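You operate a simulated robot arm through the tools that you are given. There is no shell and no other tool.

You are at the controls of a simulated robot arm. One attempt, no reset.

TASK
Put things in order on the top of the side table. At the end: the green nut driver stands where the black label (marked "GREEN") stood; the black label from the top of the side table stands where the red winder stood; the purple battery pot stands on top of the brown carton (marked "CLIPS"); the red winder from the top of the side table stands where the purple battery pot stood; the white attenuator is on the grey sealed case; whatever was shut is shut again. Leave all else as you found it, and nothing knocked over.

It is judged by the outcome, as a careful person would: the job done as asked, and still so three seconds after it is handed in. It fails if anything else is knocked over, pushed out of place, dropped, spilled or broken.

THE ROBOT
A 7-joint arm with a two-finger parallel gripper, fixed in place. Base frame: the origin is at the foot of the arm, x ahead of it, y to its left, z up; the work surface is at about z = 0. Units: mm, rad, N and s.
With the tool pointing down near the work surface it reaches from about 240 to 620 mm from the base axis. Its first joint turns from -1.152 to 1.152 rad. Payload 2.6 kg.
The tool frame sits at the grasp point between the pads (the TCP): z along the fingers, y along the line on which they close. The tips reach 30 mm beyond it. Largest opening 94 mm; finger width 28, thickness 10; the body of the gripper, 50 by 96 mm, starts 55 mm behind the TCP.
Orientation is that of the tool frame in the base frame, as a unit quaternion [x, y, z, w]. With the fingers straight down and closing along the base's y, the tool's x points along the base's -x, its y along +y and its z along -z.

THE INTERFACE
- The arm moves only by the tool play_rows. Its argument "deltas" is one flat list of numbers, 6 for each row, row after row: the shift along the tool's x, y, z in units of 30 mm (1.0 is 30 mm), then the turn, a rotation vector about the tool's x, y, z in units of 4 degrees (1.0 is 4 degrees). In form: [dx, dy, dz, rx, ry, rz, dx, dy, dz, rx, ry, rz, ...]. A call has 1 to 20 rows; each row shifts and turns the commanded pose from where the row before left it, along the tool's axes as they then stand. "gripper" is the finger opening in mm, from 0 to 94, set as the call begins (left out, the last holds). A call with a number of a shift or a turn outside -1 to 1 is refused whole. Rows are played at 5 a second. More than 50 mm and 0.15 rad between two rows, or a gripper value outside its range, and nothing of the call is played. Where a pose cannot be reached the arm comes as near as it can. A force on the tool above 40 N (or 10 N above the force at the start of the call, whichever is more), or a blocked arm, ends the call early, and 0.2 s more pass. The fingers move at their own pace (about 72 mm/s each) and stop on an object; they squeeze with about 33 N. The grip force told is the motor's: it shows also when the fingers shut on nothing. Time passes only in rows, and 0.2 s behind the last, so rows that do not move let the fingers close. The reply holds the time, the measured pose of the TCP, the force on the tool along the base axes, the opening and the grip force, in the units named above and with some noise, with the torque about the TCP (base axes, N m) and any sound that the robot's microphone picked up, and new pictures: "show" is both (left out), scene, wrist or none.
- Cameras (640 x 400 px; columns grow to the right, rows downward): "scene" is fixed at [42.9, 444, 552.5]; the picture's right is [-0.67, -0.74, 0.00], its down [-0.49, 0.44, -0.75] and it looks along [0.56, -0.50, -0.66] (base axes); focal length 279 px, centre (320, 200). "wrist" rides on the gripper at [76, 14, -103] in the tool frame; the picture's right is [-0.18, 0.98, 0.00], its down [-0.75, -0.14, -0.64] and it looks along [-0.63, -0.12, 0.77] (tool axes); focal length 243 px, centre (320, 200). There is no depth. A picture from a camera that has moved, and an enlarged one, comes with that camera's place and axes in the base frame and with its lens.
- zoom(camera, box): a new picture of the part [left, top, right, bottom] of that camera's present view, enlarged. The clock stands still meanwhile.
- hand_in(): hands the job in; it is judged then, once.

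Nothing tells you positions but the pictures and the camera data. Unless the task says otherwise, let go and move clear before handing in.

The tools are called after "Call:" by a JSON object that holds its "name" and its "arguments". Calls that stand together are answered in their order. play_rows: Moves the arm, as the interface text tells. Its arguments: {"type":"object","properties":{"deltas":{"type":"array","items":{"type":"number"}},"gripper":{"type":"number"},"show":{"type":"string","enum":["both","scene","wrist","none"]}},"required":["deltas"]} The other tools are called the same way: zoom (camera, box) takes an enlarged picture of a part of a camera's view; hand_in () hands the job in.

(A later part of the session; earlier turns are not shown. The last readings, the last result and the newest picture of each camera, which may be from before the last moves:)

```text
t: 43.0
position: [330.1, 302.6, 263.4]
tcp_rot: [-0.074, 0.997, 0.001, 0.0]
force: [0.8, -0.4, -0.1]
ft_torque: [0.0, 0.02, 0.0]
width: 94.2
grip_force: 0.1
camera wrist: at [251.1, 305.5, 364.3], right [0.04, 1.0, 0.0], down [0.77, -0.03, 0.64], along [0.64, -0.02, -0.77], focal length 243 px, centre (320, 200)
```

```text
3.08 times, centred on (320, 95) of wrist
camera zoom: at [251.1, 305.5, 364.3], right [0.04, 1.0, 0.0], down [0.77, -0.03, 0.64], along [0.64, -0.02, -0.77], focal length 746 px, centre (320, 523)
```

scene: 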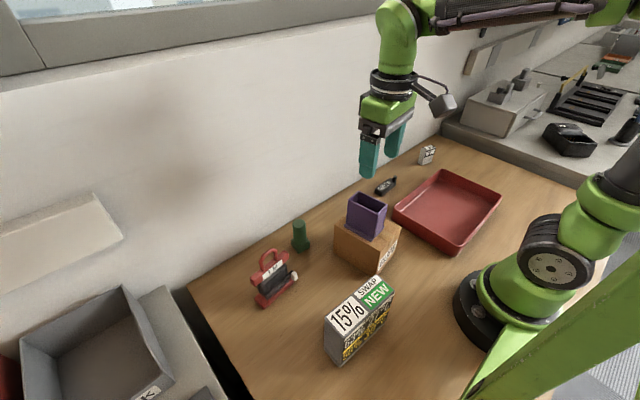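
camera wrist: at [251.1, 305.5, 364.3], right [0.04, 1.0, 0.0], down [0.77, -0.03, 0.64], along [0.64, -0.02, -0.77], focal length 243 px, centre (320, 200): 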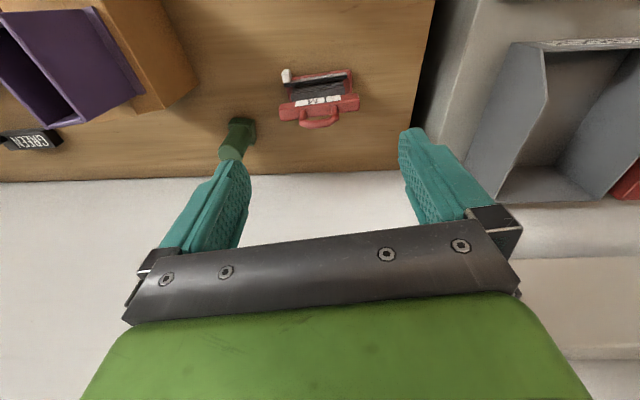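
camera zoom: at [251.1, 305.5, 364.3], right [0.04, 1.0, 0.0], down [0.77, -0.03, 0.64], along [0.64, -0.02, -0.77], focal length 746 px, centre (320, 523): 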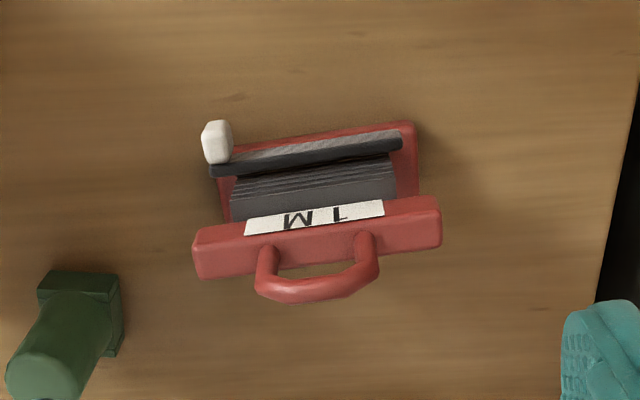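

The winder's top bar is ~17 mm thick at z≈60–77, centred ≈(350,301), running at ≈96°. I'll turn the fingers so that they close across that bar.

Call:
{"name": "play_rows", "arguments": {"deltas": [0, 0, 0, 0, 0, 1, 0, 0, 0, 0, 0, 1, 0, 0, 0, 0, 0, 1, 0, 0, 0, 0, 0, 1, 0, 0, 0, 0, 0, 1, 0, 0, 0, 0, 0, 1, 0, 0, 0, 0, 0, 1, 0, 0, 0, 0, 0, 1, 0, 0, 0, 0, 0, 1, 0, 0, 0, 0, 0, 1, 0, 0, 0, 0, 0, 1, 0, 0, 0, 0, 0, 1, 0, 0, 0, 0, 0, 1, 0, 0, 0, 0, 0, 1, 0, 0, 0, 0, 0, 1, 0, 0, 0, 0, 0, 1, 0, 0, 0, 0, 0, 1, 0, 0, 0, 0, 0, 1, 0, 0, 0, 0, 0, 1, 0, 0, 0, 0, 0, 1], "show": "none"}}

Call:
{"name": "play_rows", "arguments": {"deltas": [0, 0, 0, 0, 0, 1, 0, 0, 0, 0, 0, 1, 0, 0, 0, 0, 0, 1, 0, 0, 0, 0, 0, 0]}}

```text
t: 47.2
position: [331.3, 301.6, 262.5]
tcp_rot: [0.585, 0.811, -0.001, 0.0]
force: [-0.5, -0.1, 0.0]
ft_torque: [0.01, 0.02, 0.0]
width: 93.9
grip_force: 0.0
```

```text
t: 48.2
position: [330.0, 302.4, 261.6]
tcp_rot: [0.667, 0.745, 0.0, 0.0]
force: [-0.2, 0.4, -0.2]
ft_torque: [0.0, 0.0, 0.0]
width: 93.9
grip_force: 0.1
camera wrist: at [334.6, 379.8, 363.7], right [1.0, -0.07, 0.0], down [-0.06, -0.76, 0.64], along [-0.05, -0.64, -0.77], focal length 243 px, centre (320, 200)
```

scene: 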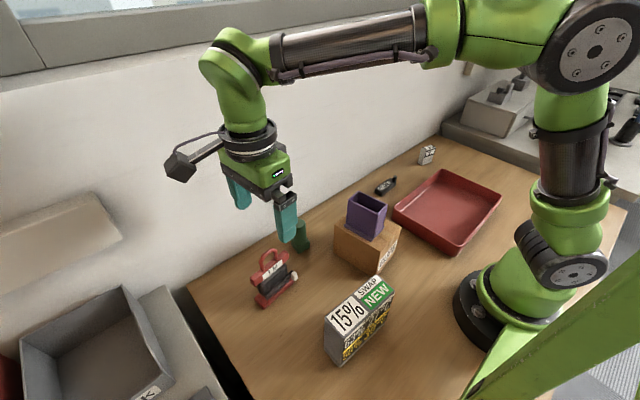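
wrist: 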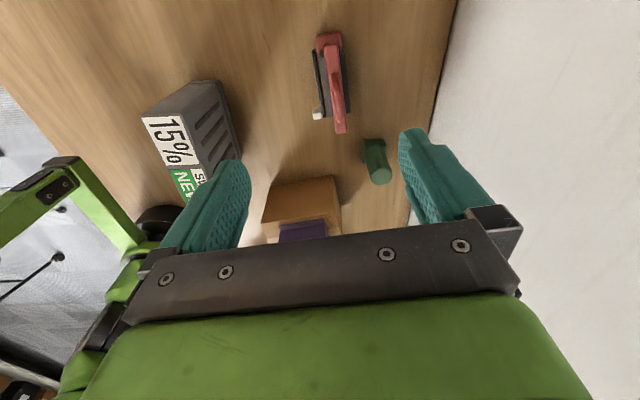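

The fingers now close across the winder's bar. I'll zoom to refine its centre before descending.

Call:
{"name": "zoom", "arguments": {"camera": "wrist", "box": [270, 20, 400, 150]}}

```text
3.08 times, centred on (335, 85) of wrist
camera zoom: at [334.6, 379.8, 363.7], right [1.0, -0.07, 0.0], down [-0.06, -0.76, 0.64], along [-0.05, -0.64, -0.77], focal length 746 px, centre (274, 554)
```

zoom: 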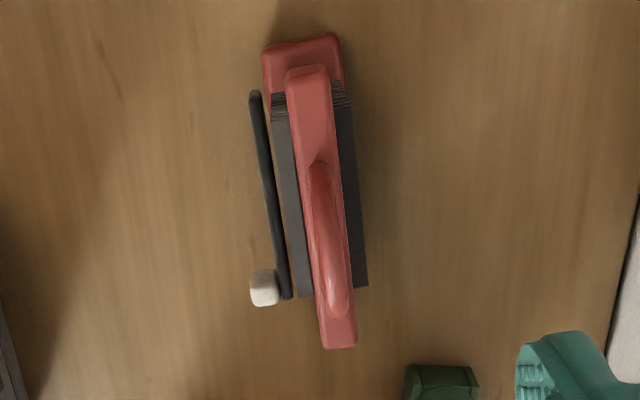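

The winder's pack is wider than its top bar, so I need the bar's height accurately. I'll zoom the scene view on the winder.

Call:
{"name": "zoom", "arguments": {"camera": "scene", "box": [245, 240, 305, 310]}}

Call:
{"name": "zoom", "arguments": {"camera": "wrist", "box": [305, 25, 355, 75]}}

```text
5.71 times, centred on (275, 275) of scene
camera zoom: at [42.9, 444.0, 552.5], right [-0.67, -0.74, 0.0], down [-0.49, 0.44, -0.75], along [0.56, -0.5, -0.66], focal length 1596 px, centre (577, -229)
```

zoom: 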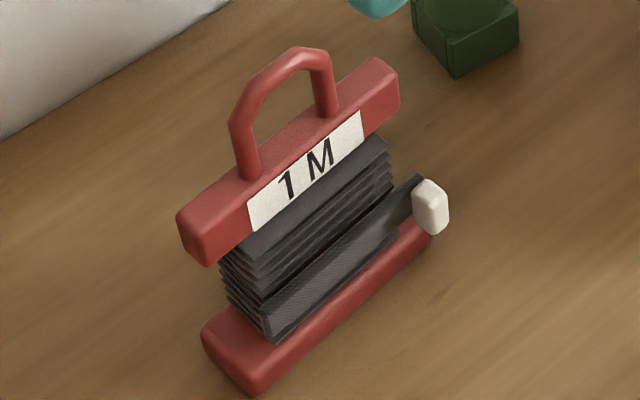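

```text
8.00 times, centred on (330, 50) of wrist
camera zoom: at [334.6, 379.8, 363.7], right [1.0, -0.07, 0.0], down [-0.06, -0.76, 0.64], along [-0.05, -0.64, -0.77], focal length 1941 px, centre (240, 1400)
```

zoom: 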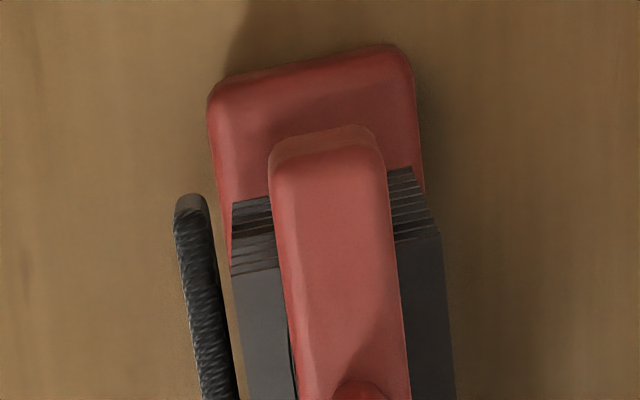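

The winder's top bar spans z≈78–91 with the handle up to ≈120, centre ≈(346,299.5). I'll centre over it and descend so the fingertips straddle the bar.

Call:
{"name": "play_rows", "arguments": {"deltas": [-0.146, 0.504, 0, 0, 0, 0, 0, 0, 0.872, 0, 0, 0, 0, 0, 0.872, 0, 0, 0, 0, 0, 0.872, 0, 0, 0, 0, 0, 0.872, 0, 0, 0, 0, 0, 0.872, 0, 0, 0, 0, 0, 0.872, 0, 0, 0, 0, 0, 0, 0, 0, 0]}}

Call:
{"name": "zoom", "arguments": {"camera": "scene", "box": [220, 190, 340, 310]}}

Call:
{"name": "zoom", "arguments": {"camera": "wrist", "box": [200, 60, 460, 240]}}

```text
t: 50.0
position: [346.1, 298.8, 104.2]
tcp_rot: [0.667, 0.745, 0.0, 0.0]
force: [-0.4, -1.1, -0.5]
ft_torque: [0.0, 0.0, 0.0]
width: 94.1
grip_force: 0.1
camera wrist: at [351.1, 376.8, 205.1], right [1.0, -0.07, 0.0], down [-0.06, -0.76, 0.64], along [-0.05, -0.64, -0.77], focal length 243 px, centre (320, 200)
```

scene: 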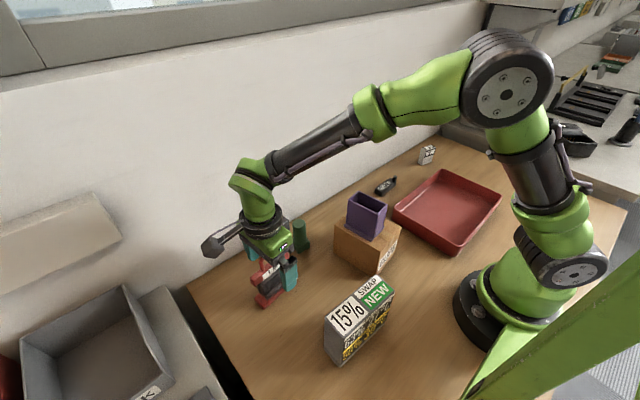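
wrist: 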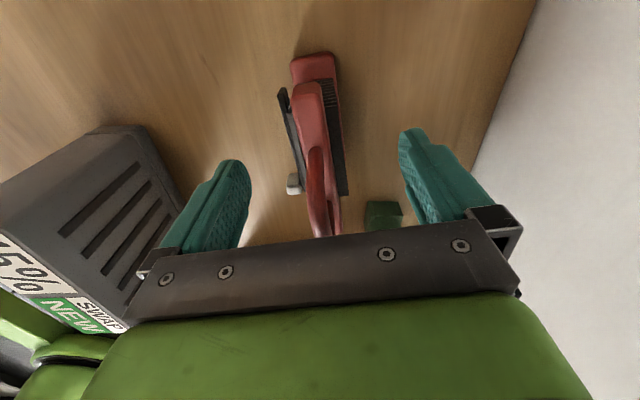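

```text
3.33 times, centred on (280, 250) of scene
camera zoom: at [42.9, 444.0, 552.5], right [-0.67, -0.74, 0.0], down [-0.49, 0.44, -0.75], along [0.56, -0.5, -0.66], focal length 931 px, centre (453, 33)
```

zoom: 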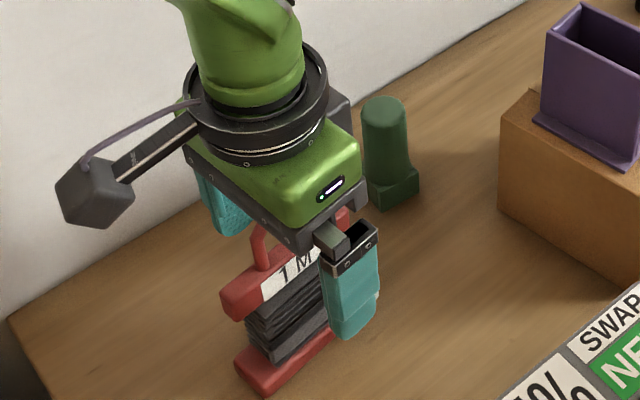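

```text
2.22 times, centred on (330, 150) of wrist
camera zoom: at [351.1, 376.8, 205.1], right [1.0, -0.07, 0.0], down [-0.06, -0.76, 0.64], along [-0.05, -0.64, -0.77], focal length 539 px, centre (298, 311)
```

zoom: 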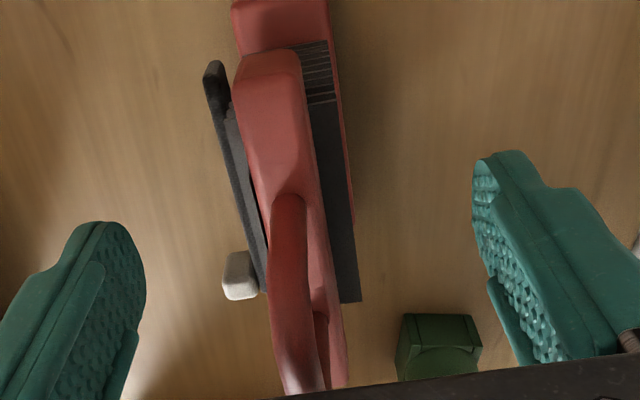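

The fingers straddle the bar symmetrically. I'll close on it.

Call:
{"name": "play_rows", "arguments": {"deltas": [0, 0, 0, 0, 0, 0, 0, 0, 0, 0, 0, 0, 0, 0, 0, 0, 0, 0, 0, 0, 0, 0, 0, 0, 0, 0, 0, 0, 0, 0], "gripper": 0}}

Call:
{"name": "zoom", "arguments": {"camera": "scene", "box": [220, 190, 340, 310]}}

Call:
{"name": "zoom", "arguments": {"camera": "wrist", "box": [200, 40, 460, 240]}}

```text
t: 51.2
position: [346.9, 298.2, 104.8]
tcp_rot: [0.665, 0.746, 0.001, 0.0]
force: [0.8, -0.3, 0.0]
ft_torque: [-0.04, -0.02, -0.05]
width: 25.5
grip_force: 32.7
camera wrist: at [351.1, 376.9, 205.6], right [1.0, -0.07, 0.0], down [-0.06, -0.76, 0.64], along [-0.05, -0.64, -0.77], focal length 243 px, centre (320, 200)
```

scene: 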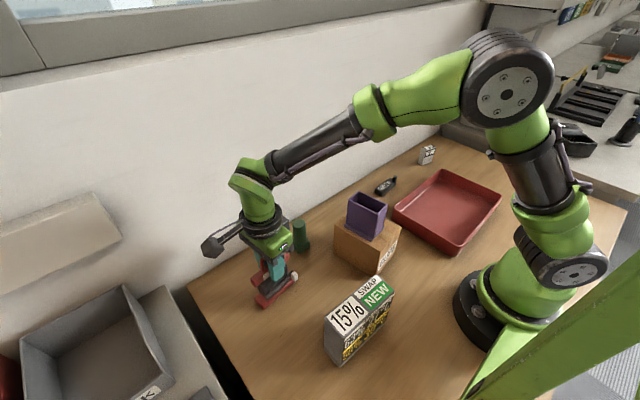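
wrist: 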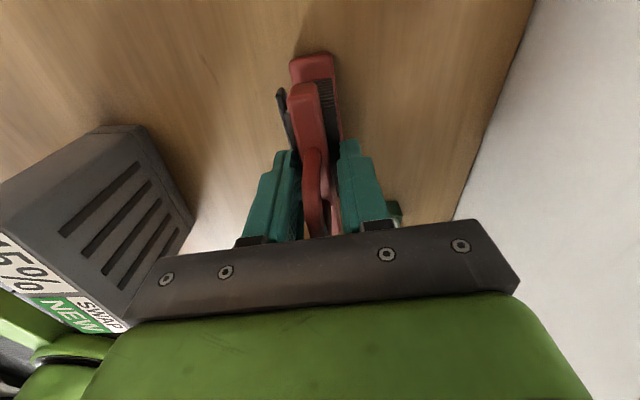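

```text
3.33 times, centred on (280, 250) of scene
camera zoom: at [42.9, 444.0, 552.5], right [-0.67, -0.74, 0.0], down [-0.49, 0.44, -0.75], along [0.56, -0.5, -0.66], focal length 931 px, centre (453, 33)
```

zoom: 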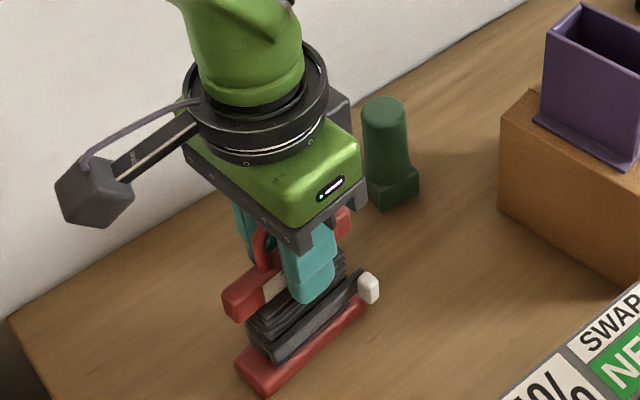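

```text
2.00 times, centred on (330, 140) of wrist
camera zoom: at [351.1, 376.9, 205.6], right [1.0, -0.07, 0.0], down [-0.06, -0.76, 0.64], along [-0.05, -0.64, -0.77], focal length 485 px, centre (300, 320)
```

zoom: 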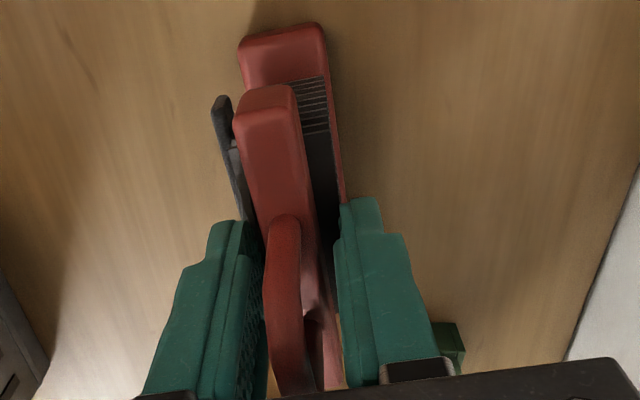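

The fingers hold the winder at its body just under the bar (25.5 mm). I'll lift a little and check that it hangs firmly.

Call:
{"name": "play_rows", "arguments": {"deltas": [0, 0, -0.2, 0, 0, 0, 0, 0, -0.3, 0, 0, 0, 0, 0, 0, 0, 0, 0]}}

Call:
{"name": "zoom", "arguments": {"camera": "scene", "box": [220, 180, 340, 310]}}

Call:
{"name": "zoom", "arguments": {"camera": "wrist", "box": [200, 40, 460, 240]}}

```text
t: 52.0
position: [348.3, 298.6, 120.2]
tcp_rot: [0.666, 0.746, 0.001, -0.001]
force: [0.6, 0.5, -1.5]
ft_torque: [-0.01, 0.0, -0.01]
width: 25.2
grip_force: 32.6
camera wrist: at [351.0, 377.0, 221.0], right [1.0, -0.07, 0.0], down [-0.06, -0.76, 0.64], along [-0.05, -0.64, -0.77], focal length 243 px, centre (320, 200)
```

scene: 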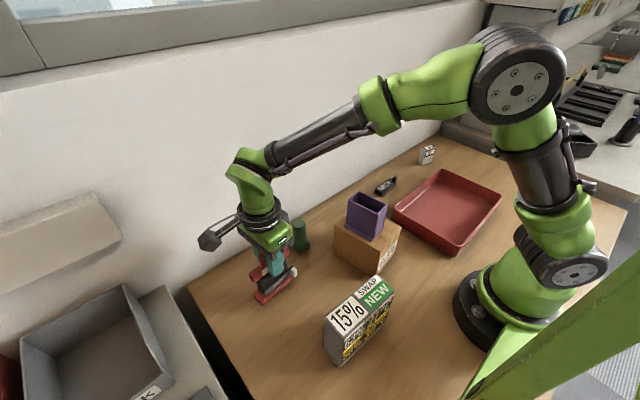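
wrist: 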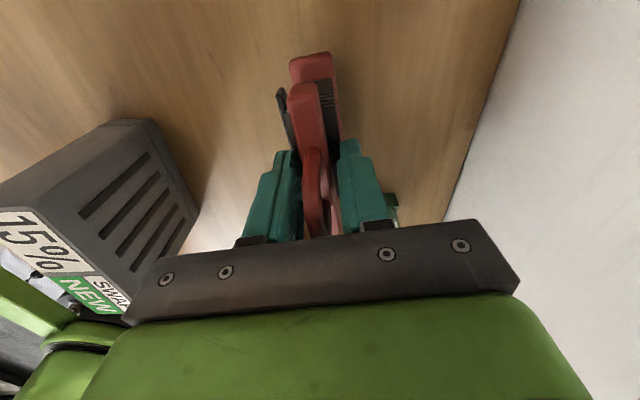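

```text
3.08 times, centred on (280, 245) of scene
camera zoom: at [42.9, 444.0, 552.5], right [-0.67, -0.74, 0.0], down [-0.49, 0.44, -0.75], along [0.56, -0.5, -0.66], focal length 860 px, centre (443, 62)
```

zoom: 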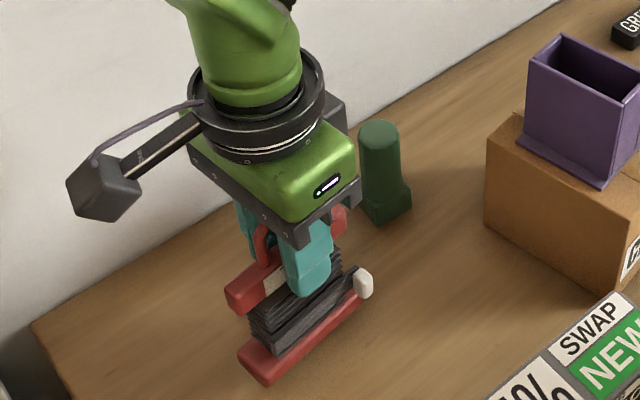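

```text
2.00 times, centred on (330, 140) of wrist
camera zoom: at [351.0, 377.0, 221.0], right [1.0, -0.07, 0.0], down [-0.06, -0.76, 0.64], along [-0.05, -0.64, -0.77], focal length 485 px, centre (300, 320)
```

zoom: 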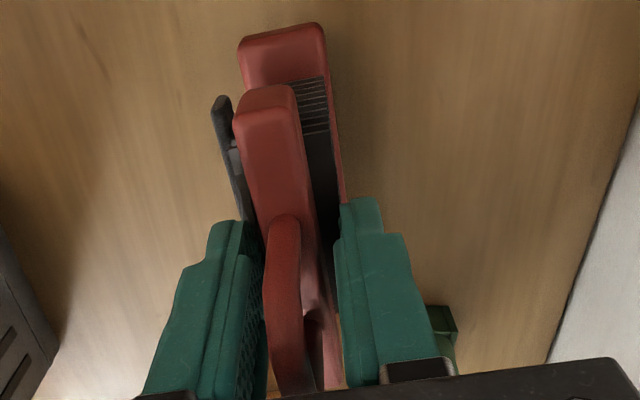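

It hangs firmly and level. I'll raise it high above the pot and carton, then carry it to the pot's old place at (307,-479).

Call:
{"name": "play_rows", "arguments": {"deltas": [0, 0, -1, 0, 0, 0, 0, 0, -1, 0, 0, 0, 0, 0, -1, 0, 0, 0, 0, 0, -1, 0, 0, 0, 0, 0, -1, 0, 0, 0, 0, 0, -1, 0, 0, 0, -0.983, -0.159, 0, 0, 0, 0, -0.983, -0.159, 0, 0, 0, 0, -0.983, -0.159, 0, 0, 0, 0, -0.983, -0.159, 0, 0, 0, 0, -0.983, -0.159, 0, 0, 0, 0, -0.983, -0.159, 0, 0, 0, 0, -0.983, -0.159, 0, 0, 0, 0, -0.983, -0.159, 0, 0, 0, 0, -0.983, -0.159, 0, 0, 0, 0, -0.983, -0.159, 0, 0, 0, 0, -0.983, -0.159, 0, 0, 0, 0, -0.983, -0.159, 0, 0, 0, 0, -0.983, -0.159, 0, 0, 0, 0, -0.983, -0.159, 0, 0, 0, 0]}}

Call:
{"name": "play_rows", "arguments": {"deltas": [-0.915, -0.148, 0.244, 0, 0, 0.308, -0.918, -0.129, 0.244, 0, 0, 0.308, -0.921, -0.109, 0.244, 0, 0, 0.308, -0.923, -0.089, 0.244, 0, 0, 0.308, -0.925, -0.069, 0.244, 0, 0, 0.308, -0.926, -0.049, 0.244, 0, 0, 0.308, -0.927, -0.03, 0.244, 0, 0, 0.308, -0.927, -0.01, 0.244, 0, 0, 0.308, -0.927, 0.01, 0.244, 0, 0, 0.308, -0.927, 0.03, 0.244, 0, 0, 0.308, -0.926, 0.05, 0.244, 0, 0, 0.308, -0.925, 0.07, 0.244, 0, 0, 0.308, -0.923, 0.09, 0.244, 0, 0, 0.308, 0, 0, 0, 0, 0, 0]}}

```text
t: 56.2
position: [326.0, -118.5, 299.5]
tcp_rot: [0.666, 0.746, 0.0, -0.001]
force: [-0.4, -0.9, -0.4]
ft_torque: [-0.01, -0.03, 0.02]
width: 25.3
grip_force: 32.7
camera wrist: at [330.8, -41.1, 400.8], right [1.0, -0.07, 0.0], down [-0.05, -0.76, 0.64], along [-0.05, -0.64, -0.77], focal length 243 px, centre (320, 200)
```

scene: 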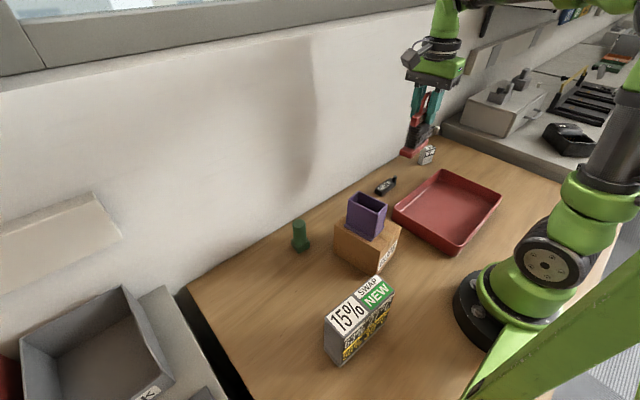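
wrist: 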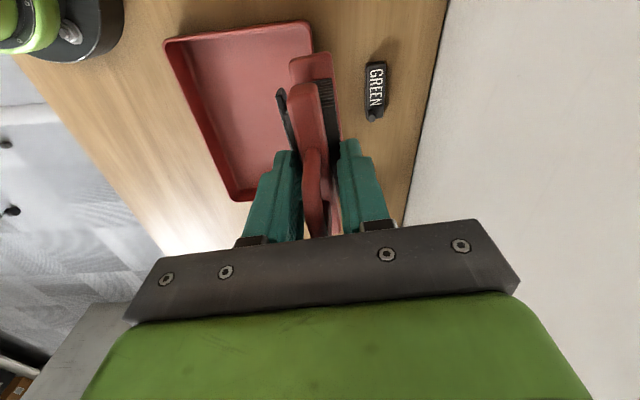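

```text
t: 59.2
position: [310.5, -480.5, 206.4]
tcp_rot: [0.764, 0.646, 0.0, 0.001]
force: [-0.1, 0.3, -2.2]
ft_torque: [-0.01, 0.01, -0.02]
width: 25.5
grip_force: 33.1
camera wrist: at [335.4, -407.5, 307.0], right [0.94, -0.34, 0.0], down [-0.26, -0.72, 0.64], along [-0.22, -0.6, -0.77], focal length 243 px, centre (320, 200)
```

scene: 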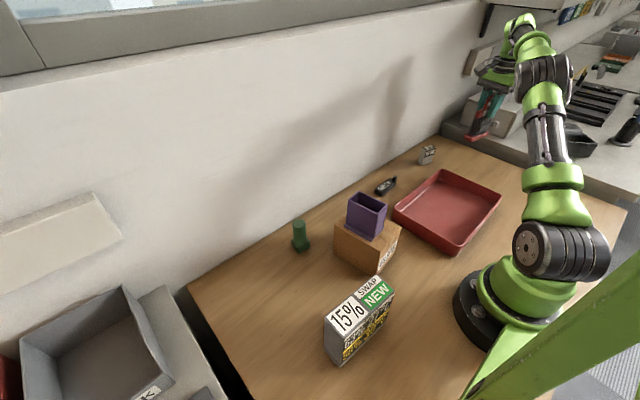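
wrist: 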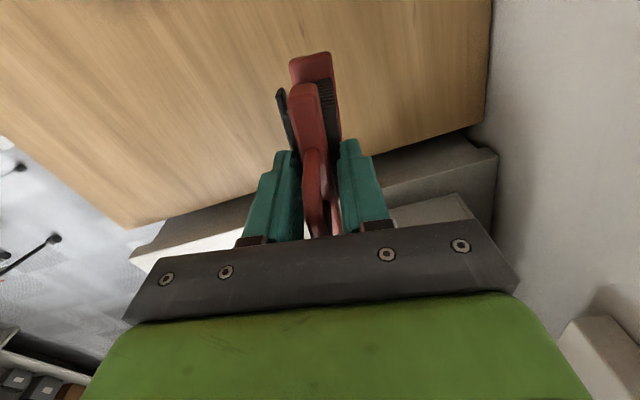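

The winder is over the pot's old place. I'll correct a few mm and lower it until it touches the table.

Call:
{"name": "play_rows", "arguments": {"deltas": [0.028, -0.096, 0.5, 0, 0, 0, 0, 0, 0.9, 0, 0, 0, 0, 0, 0.9, 0, 0, 0, 0, 0, 0.6, 0, 0, 0, 0, 0, 0, 0, 0, 0]}}

Call:
{"name": "zoom", "arguments": {"camera": "scene", "box": [400, 90, 520, 200]}}

```text
t: 60.4
position: [304.6, -479.6, 117.2]
tcp_rot: [0.763, 0.646, 0.0, 0.0]
force: [0.5, 0.0, -1.5]
ft_torque: [-0.01, -0.01, 0.01]
width: 25.2
grip_force: 32.8
camera wrist: at [330.4, -406.2, 218.1], right [0.94, -0.34, 0.0], down [-0.26, -0.72, 0.64], along [-0.22, -0.6, -0.77], focal length 243 px, centre (320, 200)
```

scene: 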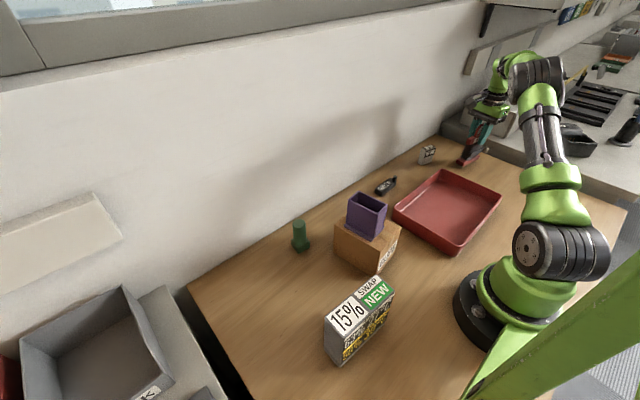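
wrist: 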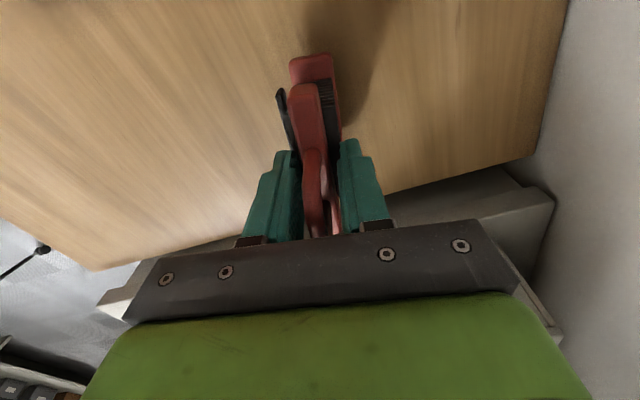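

```text
3.64 times, centred on (460, 145) of scene
camera zoom: at [42.9, 444.0, 552.5], right [-0.67, -0.74, 0.0], down [-0.49, 0.44, -0.75], along [0.56, -0.5, -0.66], focal length 1016 px, centre (-189, 400)
```

zoom: 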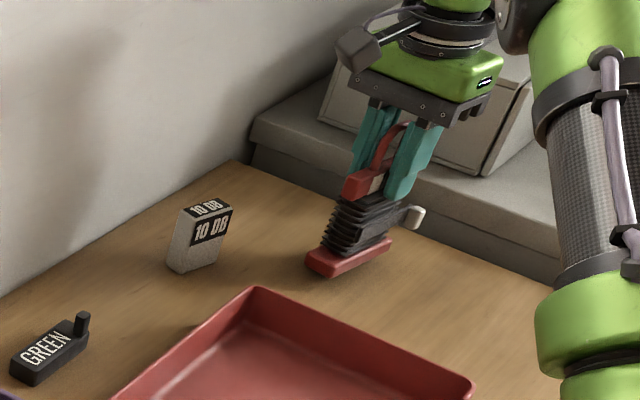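

About 12 mm remain. I'll lower in small steps watching the force.

Call:
{"name": "play_rows", "arguments": {"deltas": [0, 0.04, 0.1, 0, 0, 0, 0, 0.03, 0.1, 0, 0, 0, 0, 0, 0.08, 0, 0, 0], "show": "none"}}

Call:
{"name": "play_rows", "arguments": {"deltas": [0, 0, 0.07, 0, 0, 0, 0, 0, 0, 0, 0, 0], "show": "none"}}

```text
t: 61.2
position: [307.9, -479.1, 108.8]
tcp_rot: [0.763, 0.646, 0.0, 0.0]
force: [-0.4, 0.7, -1.3]
ft_torque: [-0.01, 0.0, 0.04]
width: 25.5
grip_force: 32.9
```

```text
t: 61.8
position: [307.9, -478.5, 106.8]
tcp_rot: [0.764, 0.646, -0.001, 0.0]
force: [0.0, -0.6, -1.5]
ft_torque: [-0.01, 0.02, 0.01]
width: 25.3
grip_force: 33.2
```

Call:
{"name": "play_rows", "arguments": {"deltas": [0, 0, 0.05, 0, 0, 0, 0, 0, 0, 0, 0, 0], "show": "none"}}

Call:
{"name": "play_rows", "arguments": {"deltas": [0, 0, 0.05, 0, 0, 0, 0, 0, 0, 0, 0, 0], "show": "none"}}

```text
t: 62.4
position: [306.7, -479.9, 106.4]
tcp_rot: [0.764, 0.645, 0.0, 0.0]
force: [0.7, -0.6, -0.8]
ft_torque: [0.01, 0.0, -0.01]
width: 25.1
grip_force: 32.6
```

```text
t: 63.0
position: [306.9, -479.3, 105.3]
tcp_rot: [0.763, 0.647, 0.0, 0.0]
force: [0.7, -0.3, -2.3]
ft_torque: [-0.03, -0.01, 0.0]
width: 25.4
grip_force: 33.8
```

The winder (held near z≈105) has no table contact yet; I'll continue with small steps.

Call:
{"name": "play_rows", "arguments": {"deltas": [0, 0, 0.05, 0, 0, 0, 0, 0, 0, 0, 0, 0], "show": "none"}}

Call:
{"name": "play_rows", "arguments": {"deltas": [0, 0, 0.05, 0, 0, 0, 0, 0, 0, 0, 0, 0], "show": "wrist"}}

Call:
{"name": "zoom", "arguments": {"camera": "scene", "box": [430, 100, 510, 180]}}

```text
t: 63.6
position: [307.7, -479.7, 103.8]
tcp_rot: [0.763, 0.646, 0.0, 0.001]
force: [-0.2, 0.6, 7.2]
ft_torque: [0.43, 0.17, 0.09]
width: 25.4
grip_force: 32.3
```

```text
t: 64.2
position: [307.7, -479.4, 104.2]
tcp_rot: [0.763, 0.646, 0.0, 0.002]
force: [-2.7, 2.9, 23.4]
ft_torque: [0.49, 0.06, -0.03]
width: 25.4
grip_force: 33.0
camera wrist: at [333.3, -406.1, 204.7], right [0.94, -0.34, 0.0], down [-0.27, -0.72, 0.64], along [-0.22, -0.61, -0.76], focal length 243 px, centre (320, 200)
```

wrist: 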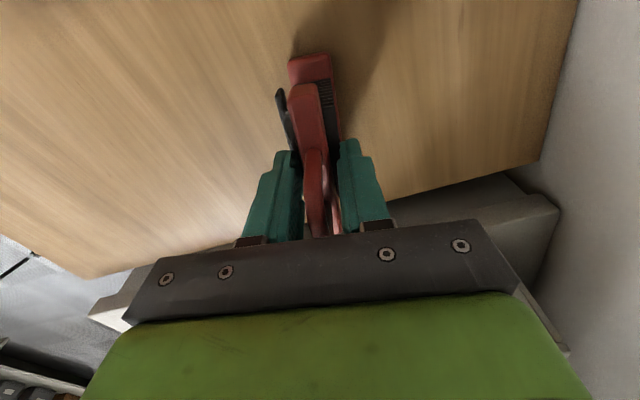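

```text
5.00 times, centred on (470, 140) of scene
camera zoom: at [42.8, 444.2, 552.4], right [-0.67, -0.74, 0.0], down [-0.49, 0.44, -0.75], along [0.56, -0.5, -0.66], focal length 1397 px, centre (-430, 500)
```

zoom: 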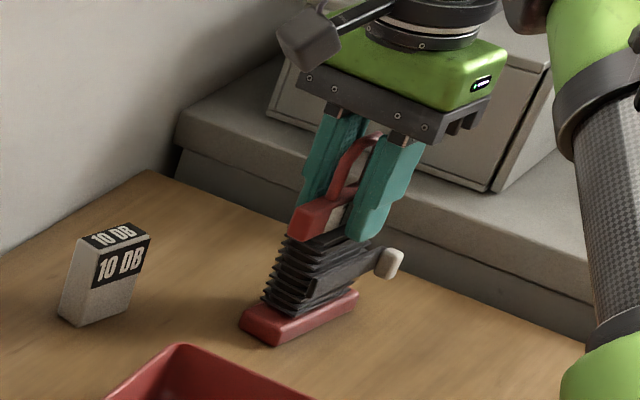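

The winder has touched down. I'll open the fingers and rise, then inspect.

Call:
{"name": "play_rows", "arguments": {"deltas": [0, 0, 0, 0, 0, 0, 0, 0, 0, 0, 0, 0, 0, 0, 0, 0, 0, 0, 0, 0, 0, 0, 0, 0], "gripper": 80, "show": "wrist"}}

Call:
{"name": "play_rows", "arguments": {"deltas": [0, 0, -0.4, 0, 0, 0, 0, 0, -0.9, 0, 0, 0, 0, 0, -0.9, 0, 0, 0, 0, 0, -0.9, 0, 0, 0, 0, 0, -0.3, 0, 0, 0, 0, 0, 0, 0, 0, 0]}}

Call:
{"name": "zoom", "arguments": {"camera": "scene", "box": [430, 100, 510, 180]}}

Call:
{"name": "zoom", "arguments": {"camera": "wrist", "box": [250, 20, 410, 150]}}

```text
t: 65.2
position: [307.7, -479.9, 101.8]
tcp_rot: [0.763, 0.646, 0.001, 0.0]
force: [-0.6, -0.3, 0.0]
ft_torque: [-0.02, 0.05, 0.01]
width: 80.1
grip_force: 0.1
camera wrist: at [333.2, -405.9, 202.6], right [0.94, -0.34, 0.0], down [-0.26, -0.72, 0.64], along [-0.22, -0.6, -0.77], focal length 243 px, centre (320, 200)
```

wrist: 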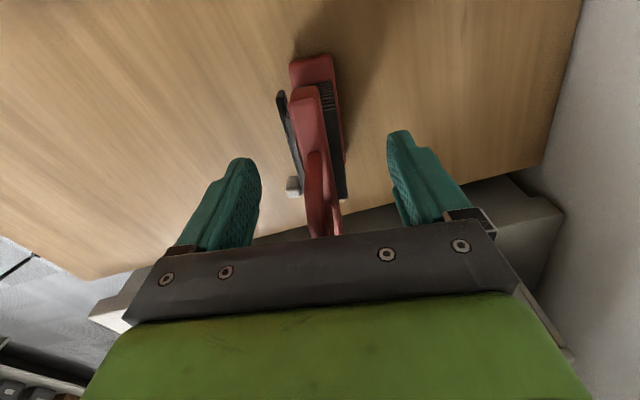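

```text
t: 66.6
position: [307.5, -478.7, 204.7]
tcp_rot: [0.763, 0.647, 0.0, -0.001]
force: [-0.6, 0.2, -0.6]
ft_torque: [-0.01, 0.01, 0.02]
width: 80.2
grip_force: 0.0
camera wrist: at [332.6, -405.9, 305.6], right [0.94, -0.34, 0.0], down [-0.26, -0.72, 0.64], along [-0.22, -0.6, -0.77], focal length 243 px, centre (320, 200)
```

scene: 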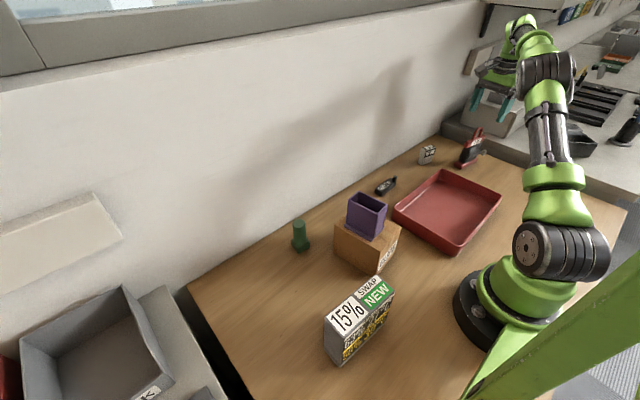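
wrist: 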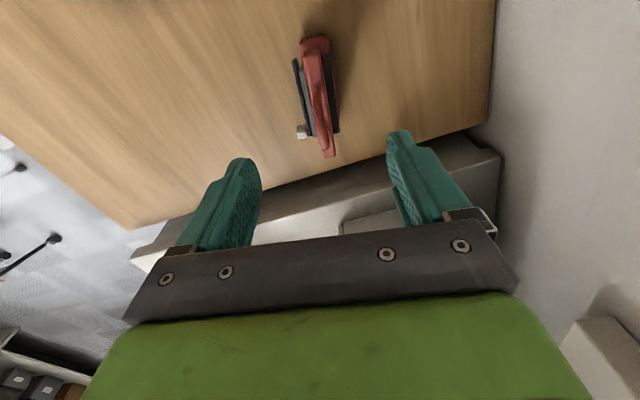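

```text
5.00 times, centred on (470, 140) of scene
camera zoom: at [42.9, 444.0, 552.5], right [-0.67, -0.74, 0.0], down [-0.49, 0.44, -0.75], along [0.56, -0.5, -0.66], focal length 1397 px, centre (-430, 500)
```

zoom: 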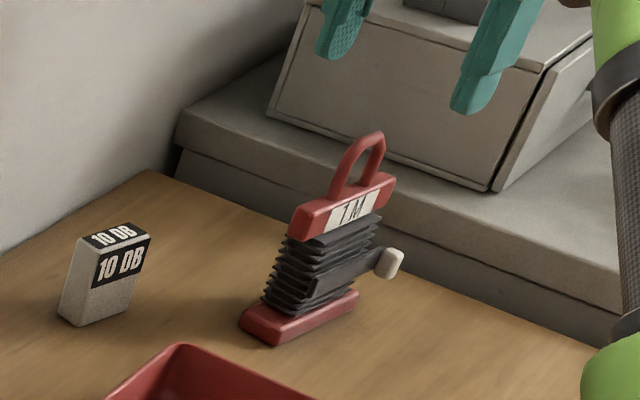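

```text
3.08 times, centred on (330, 85) of wrist
camera zoom: at [332.6, -405.9, 305.6], right [0.94, -0.34, 0.0], down [-0.26, -0.72, 0.64], along [-0.22, -0.6, -0.77], focal length 746 px, centre (289, 554)
```

zoom: 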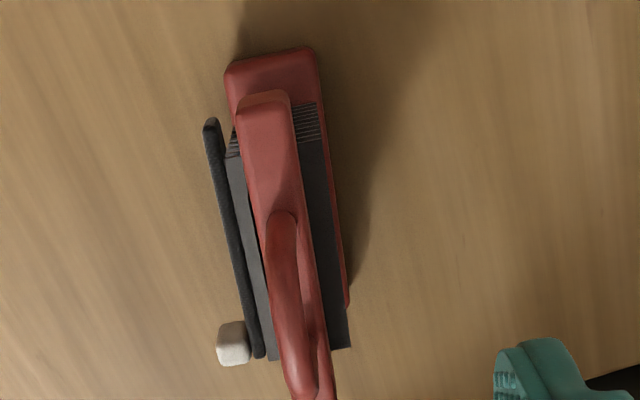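

The winder stands upright at the pot's old spot. Next is the black label at ≈(405,-155); I'll hover above it with fingers aligned across its width.

Call:
{"name": "play_rows", "arguments": {"deltas": [0.932, 0.117, 0, 0, 0, -0.304, 0.929, 0.137, 0, 0, 0, -0.304, 0.926, 0.156, 0, 0, 0, -0.304, 0.922, 0.177, 0, 0, 0, -0.304, 0.918, 0.197, 0, 0, 0, -0.304, 0.914, 0.216, 0, 0, 0, -0.304, 0.909, 0.235, 0, 0, 0, -0.304, 0.904, 0.254, 0, 0, 0, -0.304, 0.898, 0.274, 0, 0, 0, -0.304, 0.892, 0.293, 0, 0, 0, -0.304, 0.886, 0.312, 0, 0, 0, -0.304, 0.879, 0.33, 0, 0, 0, -0.304, 0, 0, 0, 0, 0, 0], "gripper": 60}}

Call:
{"name": "zoom", "arguments": {"camera": "wrist", "box": [260, 30, 400, 150]}}

```text
t: 69.4
position: [404.1, -157.9, 204.1]
tcp_rot: [0.675, 0.738, 0.0, 0.0]
force: [0.2, -0.5, -0.9]
ft_torque: [-0.01, -0.02, 0.0]
width: 59.8
grip_force: 0.1
camera wrist: at [410.5, -79.1, 304.9], right [1.0, -0.1, 0.0], down [-0.07, -0.76, 0.64], along [-0.06, -0.64, -0.77], focal length 243 px, centre (320, 200)
```

scene: 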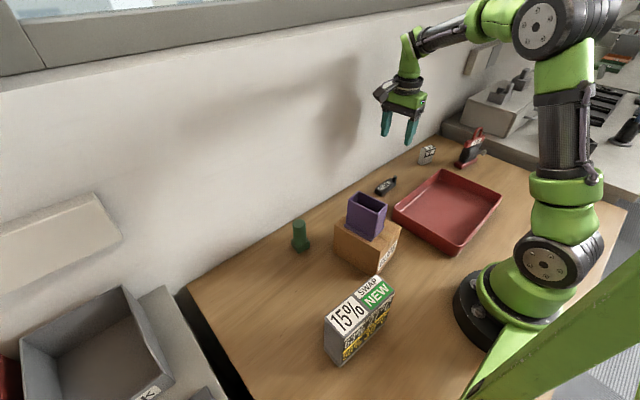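
wrist: 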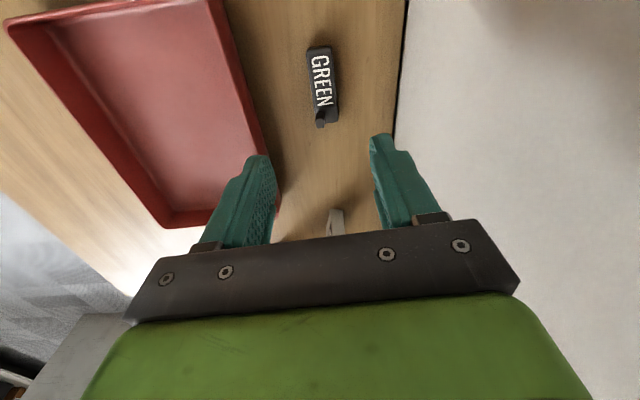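

```text
3.33 times, centred on (330, 90) of wrist
camera zoom: at [410.5, -79.1, 304.9], right [1.0, -0.1, 0.0], down [-0.07, -0.76, 0.64], along [-0.06, -0.64, -0.77], focal length 809 px, centre (287, 567)
```

zoom: 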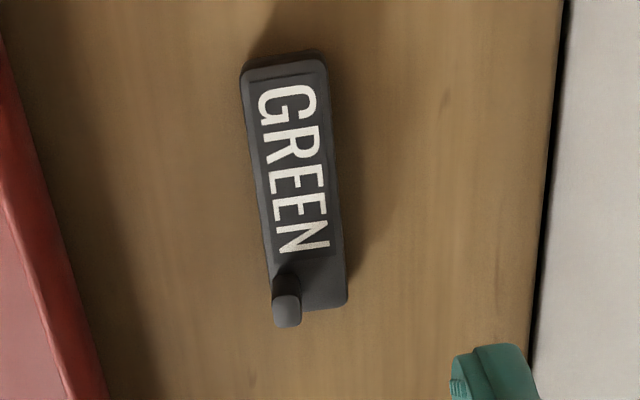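

The label is ≈27×76 mm, centred ≈(406,-160), axis ≈92°. I'll align, descend with fingertips just above the table, and grip its middle.

Call:
{"name": "play_rows", "arguments": {"deltas": [-0.062, 0.061, 0, 0, 0, 0.5, 0, 0, 0.95, 0, 0, 0, 0, 0, 0.95, 0, 0, 0, 0, 0, 0.95, 0, 0, 0, 0, 0, 0.95, 0, 0, 0, 0, 0, 0.95, 0, 0, 0, 0, 0, 0.5, 0, 0, 0, 0, 0, 0, 0, 0, 0]}}

Call:
{"name": "zoom", "arguments": {"camera": "wrist", "box": [200, 60, 440, 240]}}

```text
t: 71.2
position: [404.2, -157.5, 46.3]
tcp_rot: [0.688, 0.726, 0.0, 0.0]
force: [0.3, 0.0, 0.5]
ft_torque: [-0.02, 0.03, -0.01]
width: 60.2
grip_force: 0.1
camera wrist: at [414.0, -80.2, 146.7], right [0.99, -0.13, 0.0], down [-0.1, -0.76, 0.64], along [-0.08, -0.64, -0.77], focal length 243 px, centre (320, 200)
```

scene: 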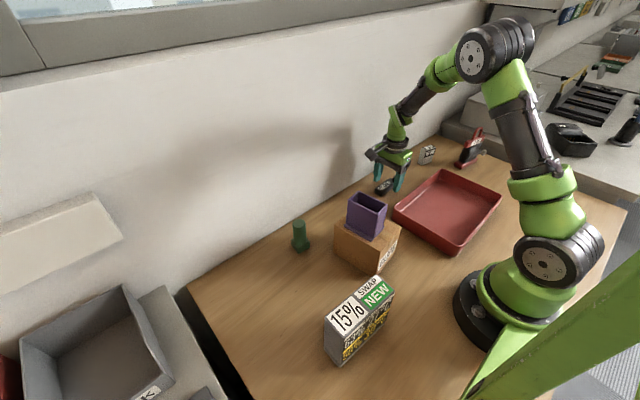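
wrist: 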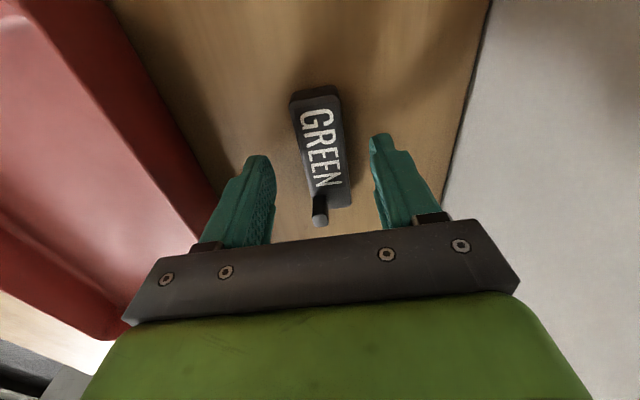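

```text
2.22 times, centred on (320, 150) of wrist
camera zoom: at [414.0, -80.2, 146.7], right [0.99, -0.13, 0.0], down [-0.1, -0.76, 0.64], along [-0.08, -0.64, -0.77], focal length 539 px, centre (320, 311)
```

zoom: 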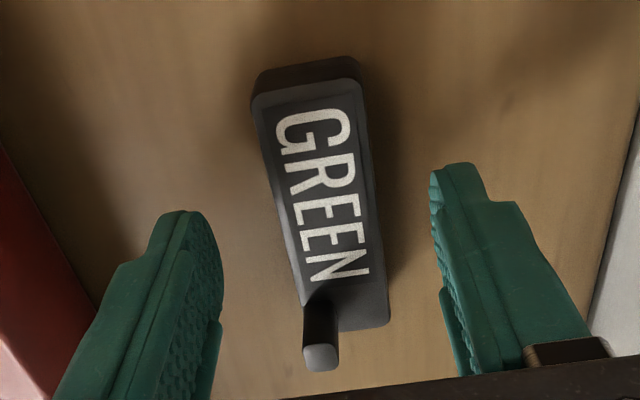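

Alignment looks right, with fingers symmetric about the label. I'll descend the last 11 mm and close.

Call:
{"name": "play_rows", "arguments": {"deltas": [0.05, 0.05, 0.2, 0, 0, 0, 0, 0, 0.17, 0, 0, 0, 0, 0, 0, 0, 0, 0], "show": "none"}}

Call:
{"name": "play_rows", "arguments": {"deltas": [0, 0, 0, 0, 0, 0, 0, 0, 0, 0, 0, 0, 0, 0, 0, 0, 0, 0, 0, 0, 0, 0, 0, 0], "gripper": 0}}

Call:
{"name": "zoom", "arguments": {"camera": "wrist", "box": [200, 60, 440, 240]}}

```text
t: 72.0
position: [408.9, -155.6, 35.5]
tcp_rot: [0.688, 0.726, 0.001, 0.0]
force: [0.4, -0.4, 0.4]
ft_torque: [0.02, 0.04, 0.01]
width: 60.1
grip_force: 0.1
```

```text
t: 73.0
position: [407.6, -155.6, 34.8]
tcp_rot: [0.688, 0.726, 0.0, 0.001]
force: [0.1, -0.3, 0.8]
ft_torque: [0.03, 0.05, -0.05]
width: 26.8
grip_force: 33.3
camera wrist: at [416.4, -78.2, 135.9], right [0.99, -0.13, 0.0], down [-0.1, -0.76, 0.64], along [-0.08, -0.64, -0.77], focal length 243 px, centre (320, 200)
```

scene: 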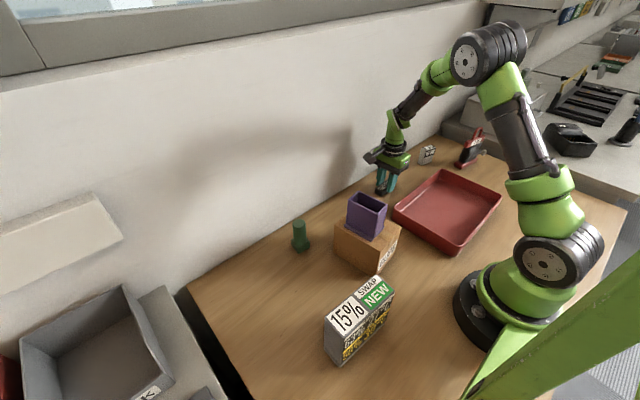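
wrist: 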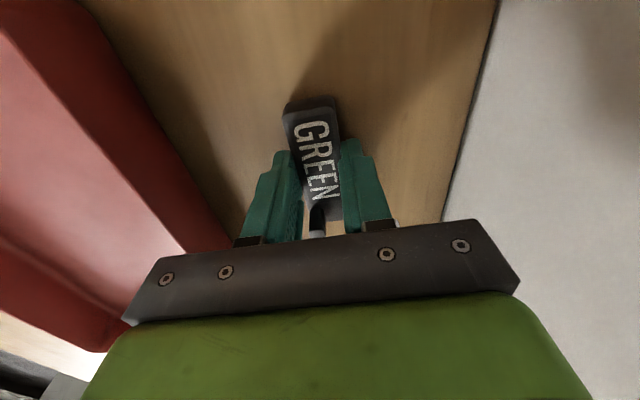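

```text
2.22 times, centred on (320, 150) of wrist
camera zoom: at [416.4, -78.2, 135.9], right [0.99, -0.13, 0.0], down [-0.1, -0.76, 0.64], along [-0.08, -0.64, -0.77], focal length 539 px, centre (320, 311)
```

zoom: 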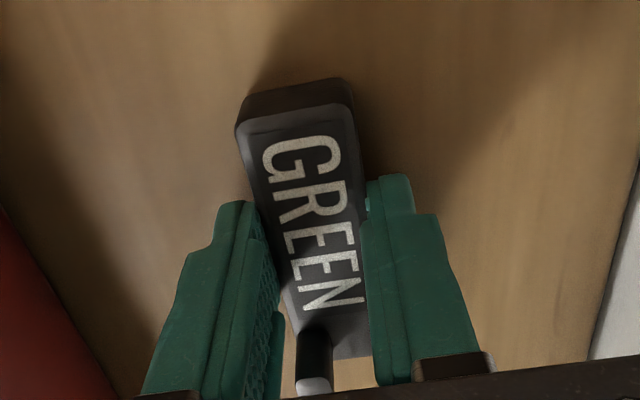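

The label is gripped (26.8 mm). I'll lift it high, carry it over to the winder's old spot at (346.5,299), and keep its orientation.

Call:
{"name": "play_rows", "arguments": {"deltas": [0, 0, -0.6, 0, 0, 0, 0, 0, -1, 0, 0, 0, 0, 0, -1, 0, 0, 0, 0, 0, -1, 0, 0, 0, 0, 0, -1, 0, 0, 0, 0, 0, -1, 0, 0, 0, 0, 0, -1, 0, 0, 0, 0, 0, -1, 0, 0, 0, 0, 0, -1, 0, 0, 0, 0.96, -0.059, 0, 0, 0, -0.031, 0.96, -0.059, 0, 0, 0, -0.031, 0.96, -0.059, 0, 0, 0, -0.031, 0.96, -0.059, 0, 0, 0, -0.031, 0.96, -0.059, 0, 0, 0, -0.031, 0.96, -0.059, 0, 0, 0, -0.031, 0.96, -0.059, 0, 0, 0, -0.031, 0.96, -0.059, 0, 0, 0, -0.031, 0.96, -0.059, 0, 0, 0, -0.031, 0.96, -0.059, 0, 0, 0, -0.031, 0.96, -0.059, 0, 0, 0, -0.031], "show": "scene"}}

Call:
{"name": "play_rows", "arguments": {"deltas": [0.96, -0.059, 0, 0, 0, -0.031, 0.96, -0.059, 0, 0, 0, -0.031, 0.96, -0.059, 0, 0, 0, -0.031, 0.96, -0.059, 0, 0, 0, -0.031, 0.96, -0.059, 0, 0, 0, -0.031, 0, 0, 0.9, 0, 0, 0, 0, 0, 0.9, 0, 0, 0, 0, 0, 0.9, 0, 0, 0, 0, 0, 0.9, 0, 0, 0, 0, 0, 0, 0, 0, 0]}}

```text
t: 77.2
position: [368.8, 160.6, 292.5]
tcp_rot: [0.679, 0.734, 0.0, 0.0]
force: [0.6, -1.3, -0.1]
ft_torque: [-0.01, -0.01, 0.02]
width: 26.9
grip_force: 33.2
```

scene: 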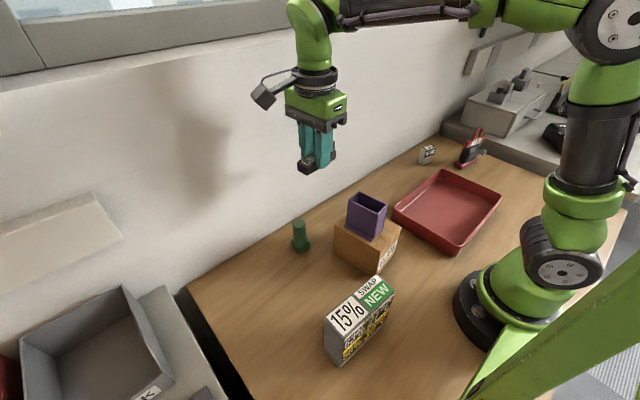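

```text
t: 79.4
position: [347.6, 303.9, 184.3]
tcp_rot: [0.676, 0.737, 0.0, 0.0]
force: [1.0, -0.6, -0.6]
ft_torque: [0.01, -0.02, 0.04]
width: 26.5
grip_force: 33.2
camera wrist: at [353.7, 380.5, 285.6], right [1.0, -0.1, 0.0], down [-0.07, -0.76, 0.64], along [-0.06, -0.64, -0.77], focal length 243 px, centre (320, 200)
```

scene: 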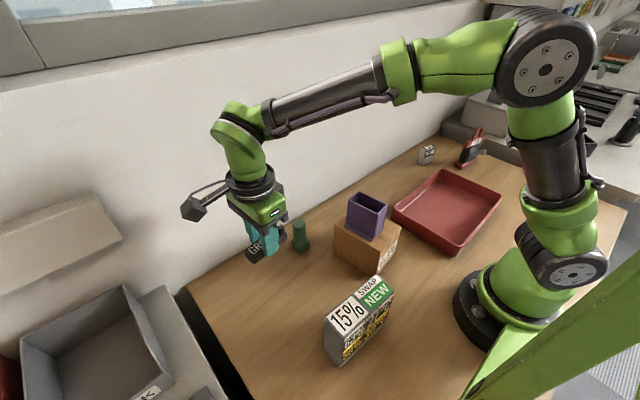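
wrist: 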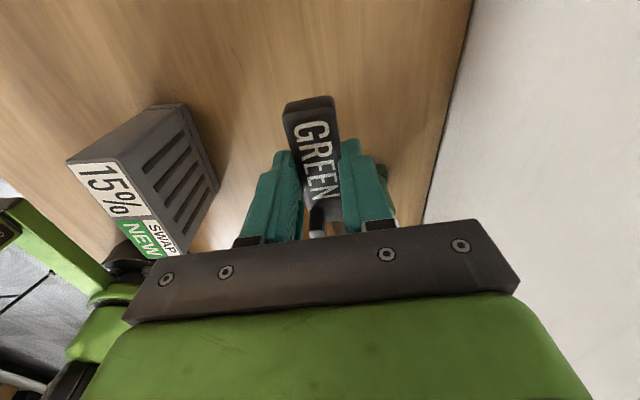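

The label is over the winder's old spot. I'll lower it to just above the table, then step down to contact.

Call:
{"name": "play_rows", "arguments": {"deltas": [-0.055, 0, 0.9, 0, 0, 0, 0, 0, 0.9, 0, 0, 0, 0, 0, 0.9, 0, 0, 0, 0, 0, 0.9, 0, 0, 0, 0, 0, 0.9, 0, 0, 0, 0, 0, 0, 0, 0, 0], "show": "wrist"}}

Call:
{"name": "play_rows", "arguments": {"deltas": [0, 0, 0.08, 0, 0, 0, 0, 0, 0.08, 0, 0, 0, 0, 0, 0, 0, 0, 0], "show": "none"}}

Call:
{"name": "play_rows", "arguments": {"deltas": [0, 0, 0.06, 0, 0, 0, 0, 0, 0, 0, 0, 0], "show": "none"}}

```text
t: 80.8
position: [349.3, 298.2, 49.6]
tcp_rot: [0.676, 0.737, 0.0, -0.001]
force: [-0.5, 0.6, -0.3]
ft_torque: [-0.02, -0.02, 0.02]
width: 26.7
grip_force: 33.1
camera wrist: at [354.6, 376.5, 150.4], right [1.0, -0.1, 0.0], down [-0.07, -0.76, 0.64], along [-0.06, -0.64, -0.77], focal length 243 px, centre (320, 200)
```

wrist: 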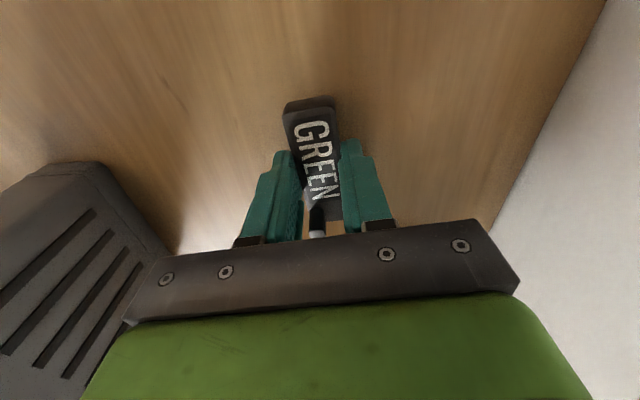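

```text
t: 81.6
position: [346.8, 299.9, 46.2]
tcp_rot: [0.676, 0.737, -0.001, 0.0]
force: [0.2, 0.4, -0.7]
ft_torque: [-0.04, -0.02, 0.01]
width: 26.7
grip_force: 32.7
```

```text
t: 82.2
position: [348.4, 301.0, 43.4]
tcp_rot: [0.675, 0.738, -0.001, 0.0]
force: [0.7, -0.3, -0.9]
ft_torque: [0.03, 0.01, -0.02]
width: 26.8
grip_force: 33.3
```

Nearly there; I'll correct a couple of millimetres and continue down in small steps.

Call:
{"name": "play_rows", "arguments": {"deltas": [0.07, -0.043, 0.08, 0, 0, 0, 0, 0, 0.06, 0, 0, 0, 0, 0, 0, 0, 0, 0], "show": "none"}}

Call:
{"name": "play_rows", "arguments": {"deltas": [0, 0, 0.06, 0, 0, 0, 0, 0, 0, 0, 0, 0], "show": "none"}}

Call:
{"name": "play_rows", "arguments": {"deltas": [0, 0, 0.05, 0, 0, 0, 0, 0, 0, 0, 0, 0], "show": "none"}}

```text
t: 83.0
position: [346.4, 302.4, 40.1]
tcp_rot: [0.675, 0.738, -0.001, 0.0]
force: [0.5, 0.5, 0.3]
ft_torque: [0.01, 0.02, 0.02]
width: 26.6
grip_force: 33.1
```

```text
t: 83.6
position: [346.8, 302.3, 37.6]
tcp_rot: [0.675, 0.738, 0.0, 0.001]
force: [-0.1, -0.1, -0.6]
ft_torque: [-0.01, -0.04, -0.01]
width: 26.8
grip_force: 32.5
```

```text
t: 84.2
position: [346.6, 302.4, 37.8]
tcp_rot: [0.675, 0.738, 0.0, 0.001]
force: [0.5, -0.4, -1.3]
ft_torque: [0.01, -0.02, 0.0]
width: 26.7
grip_force: 33.2
```

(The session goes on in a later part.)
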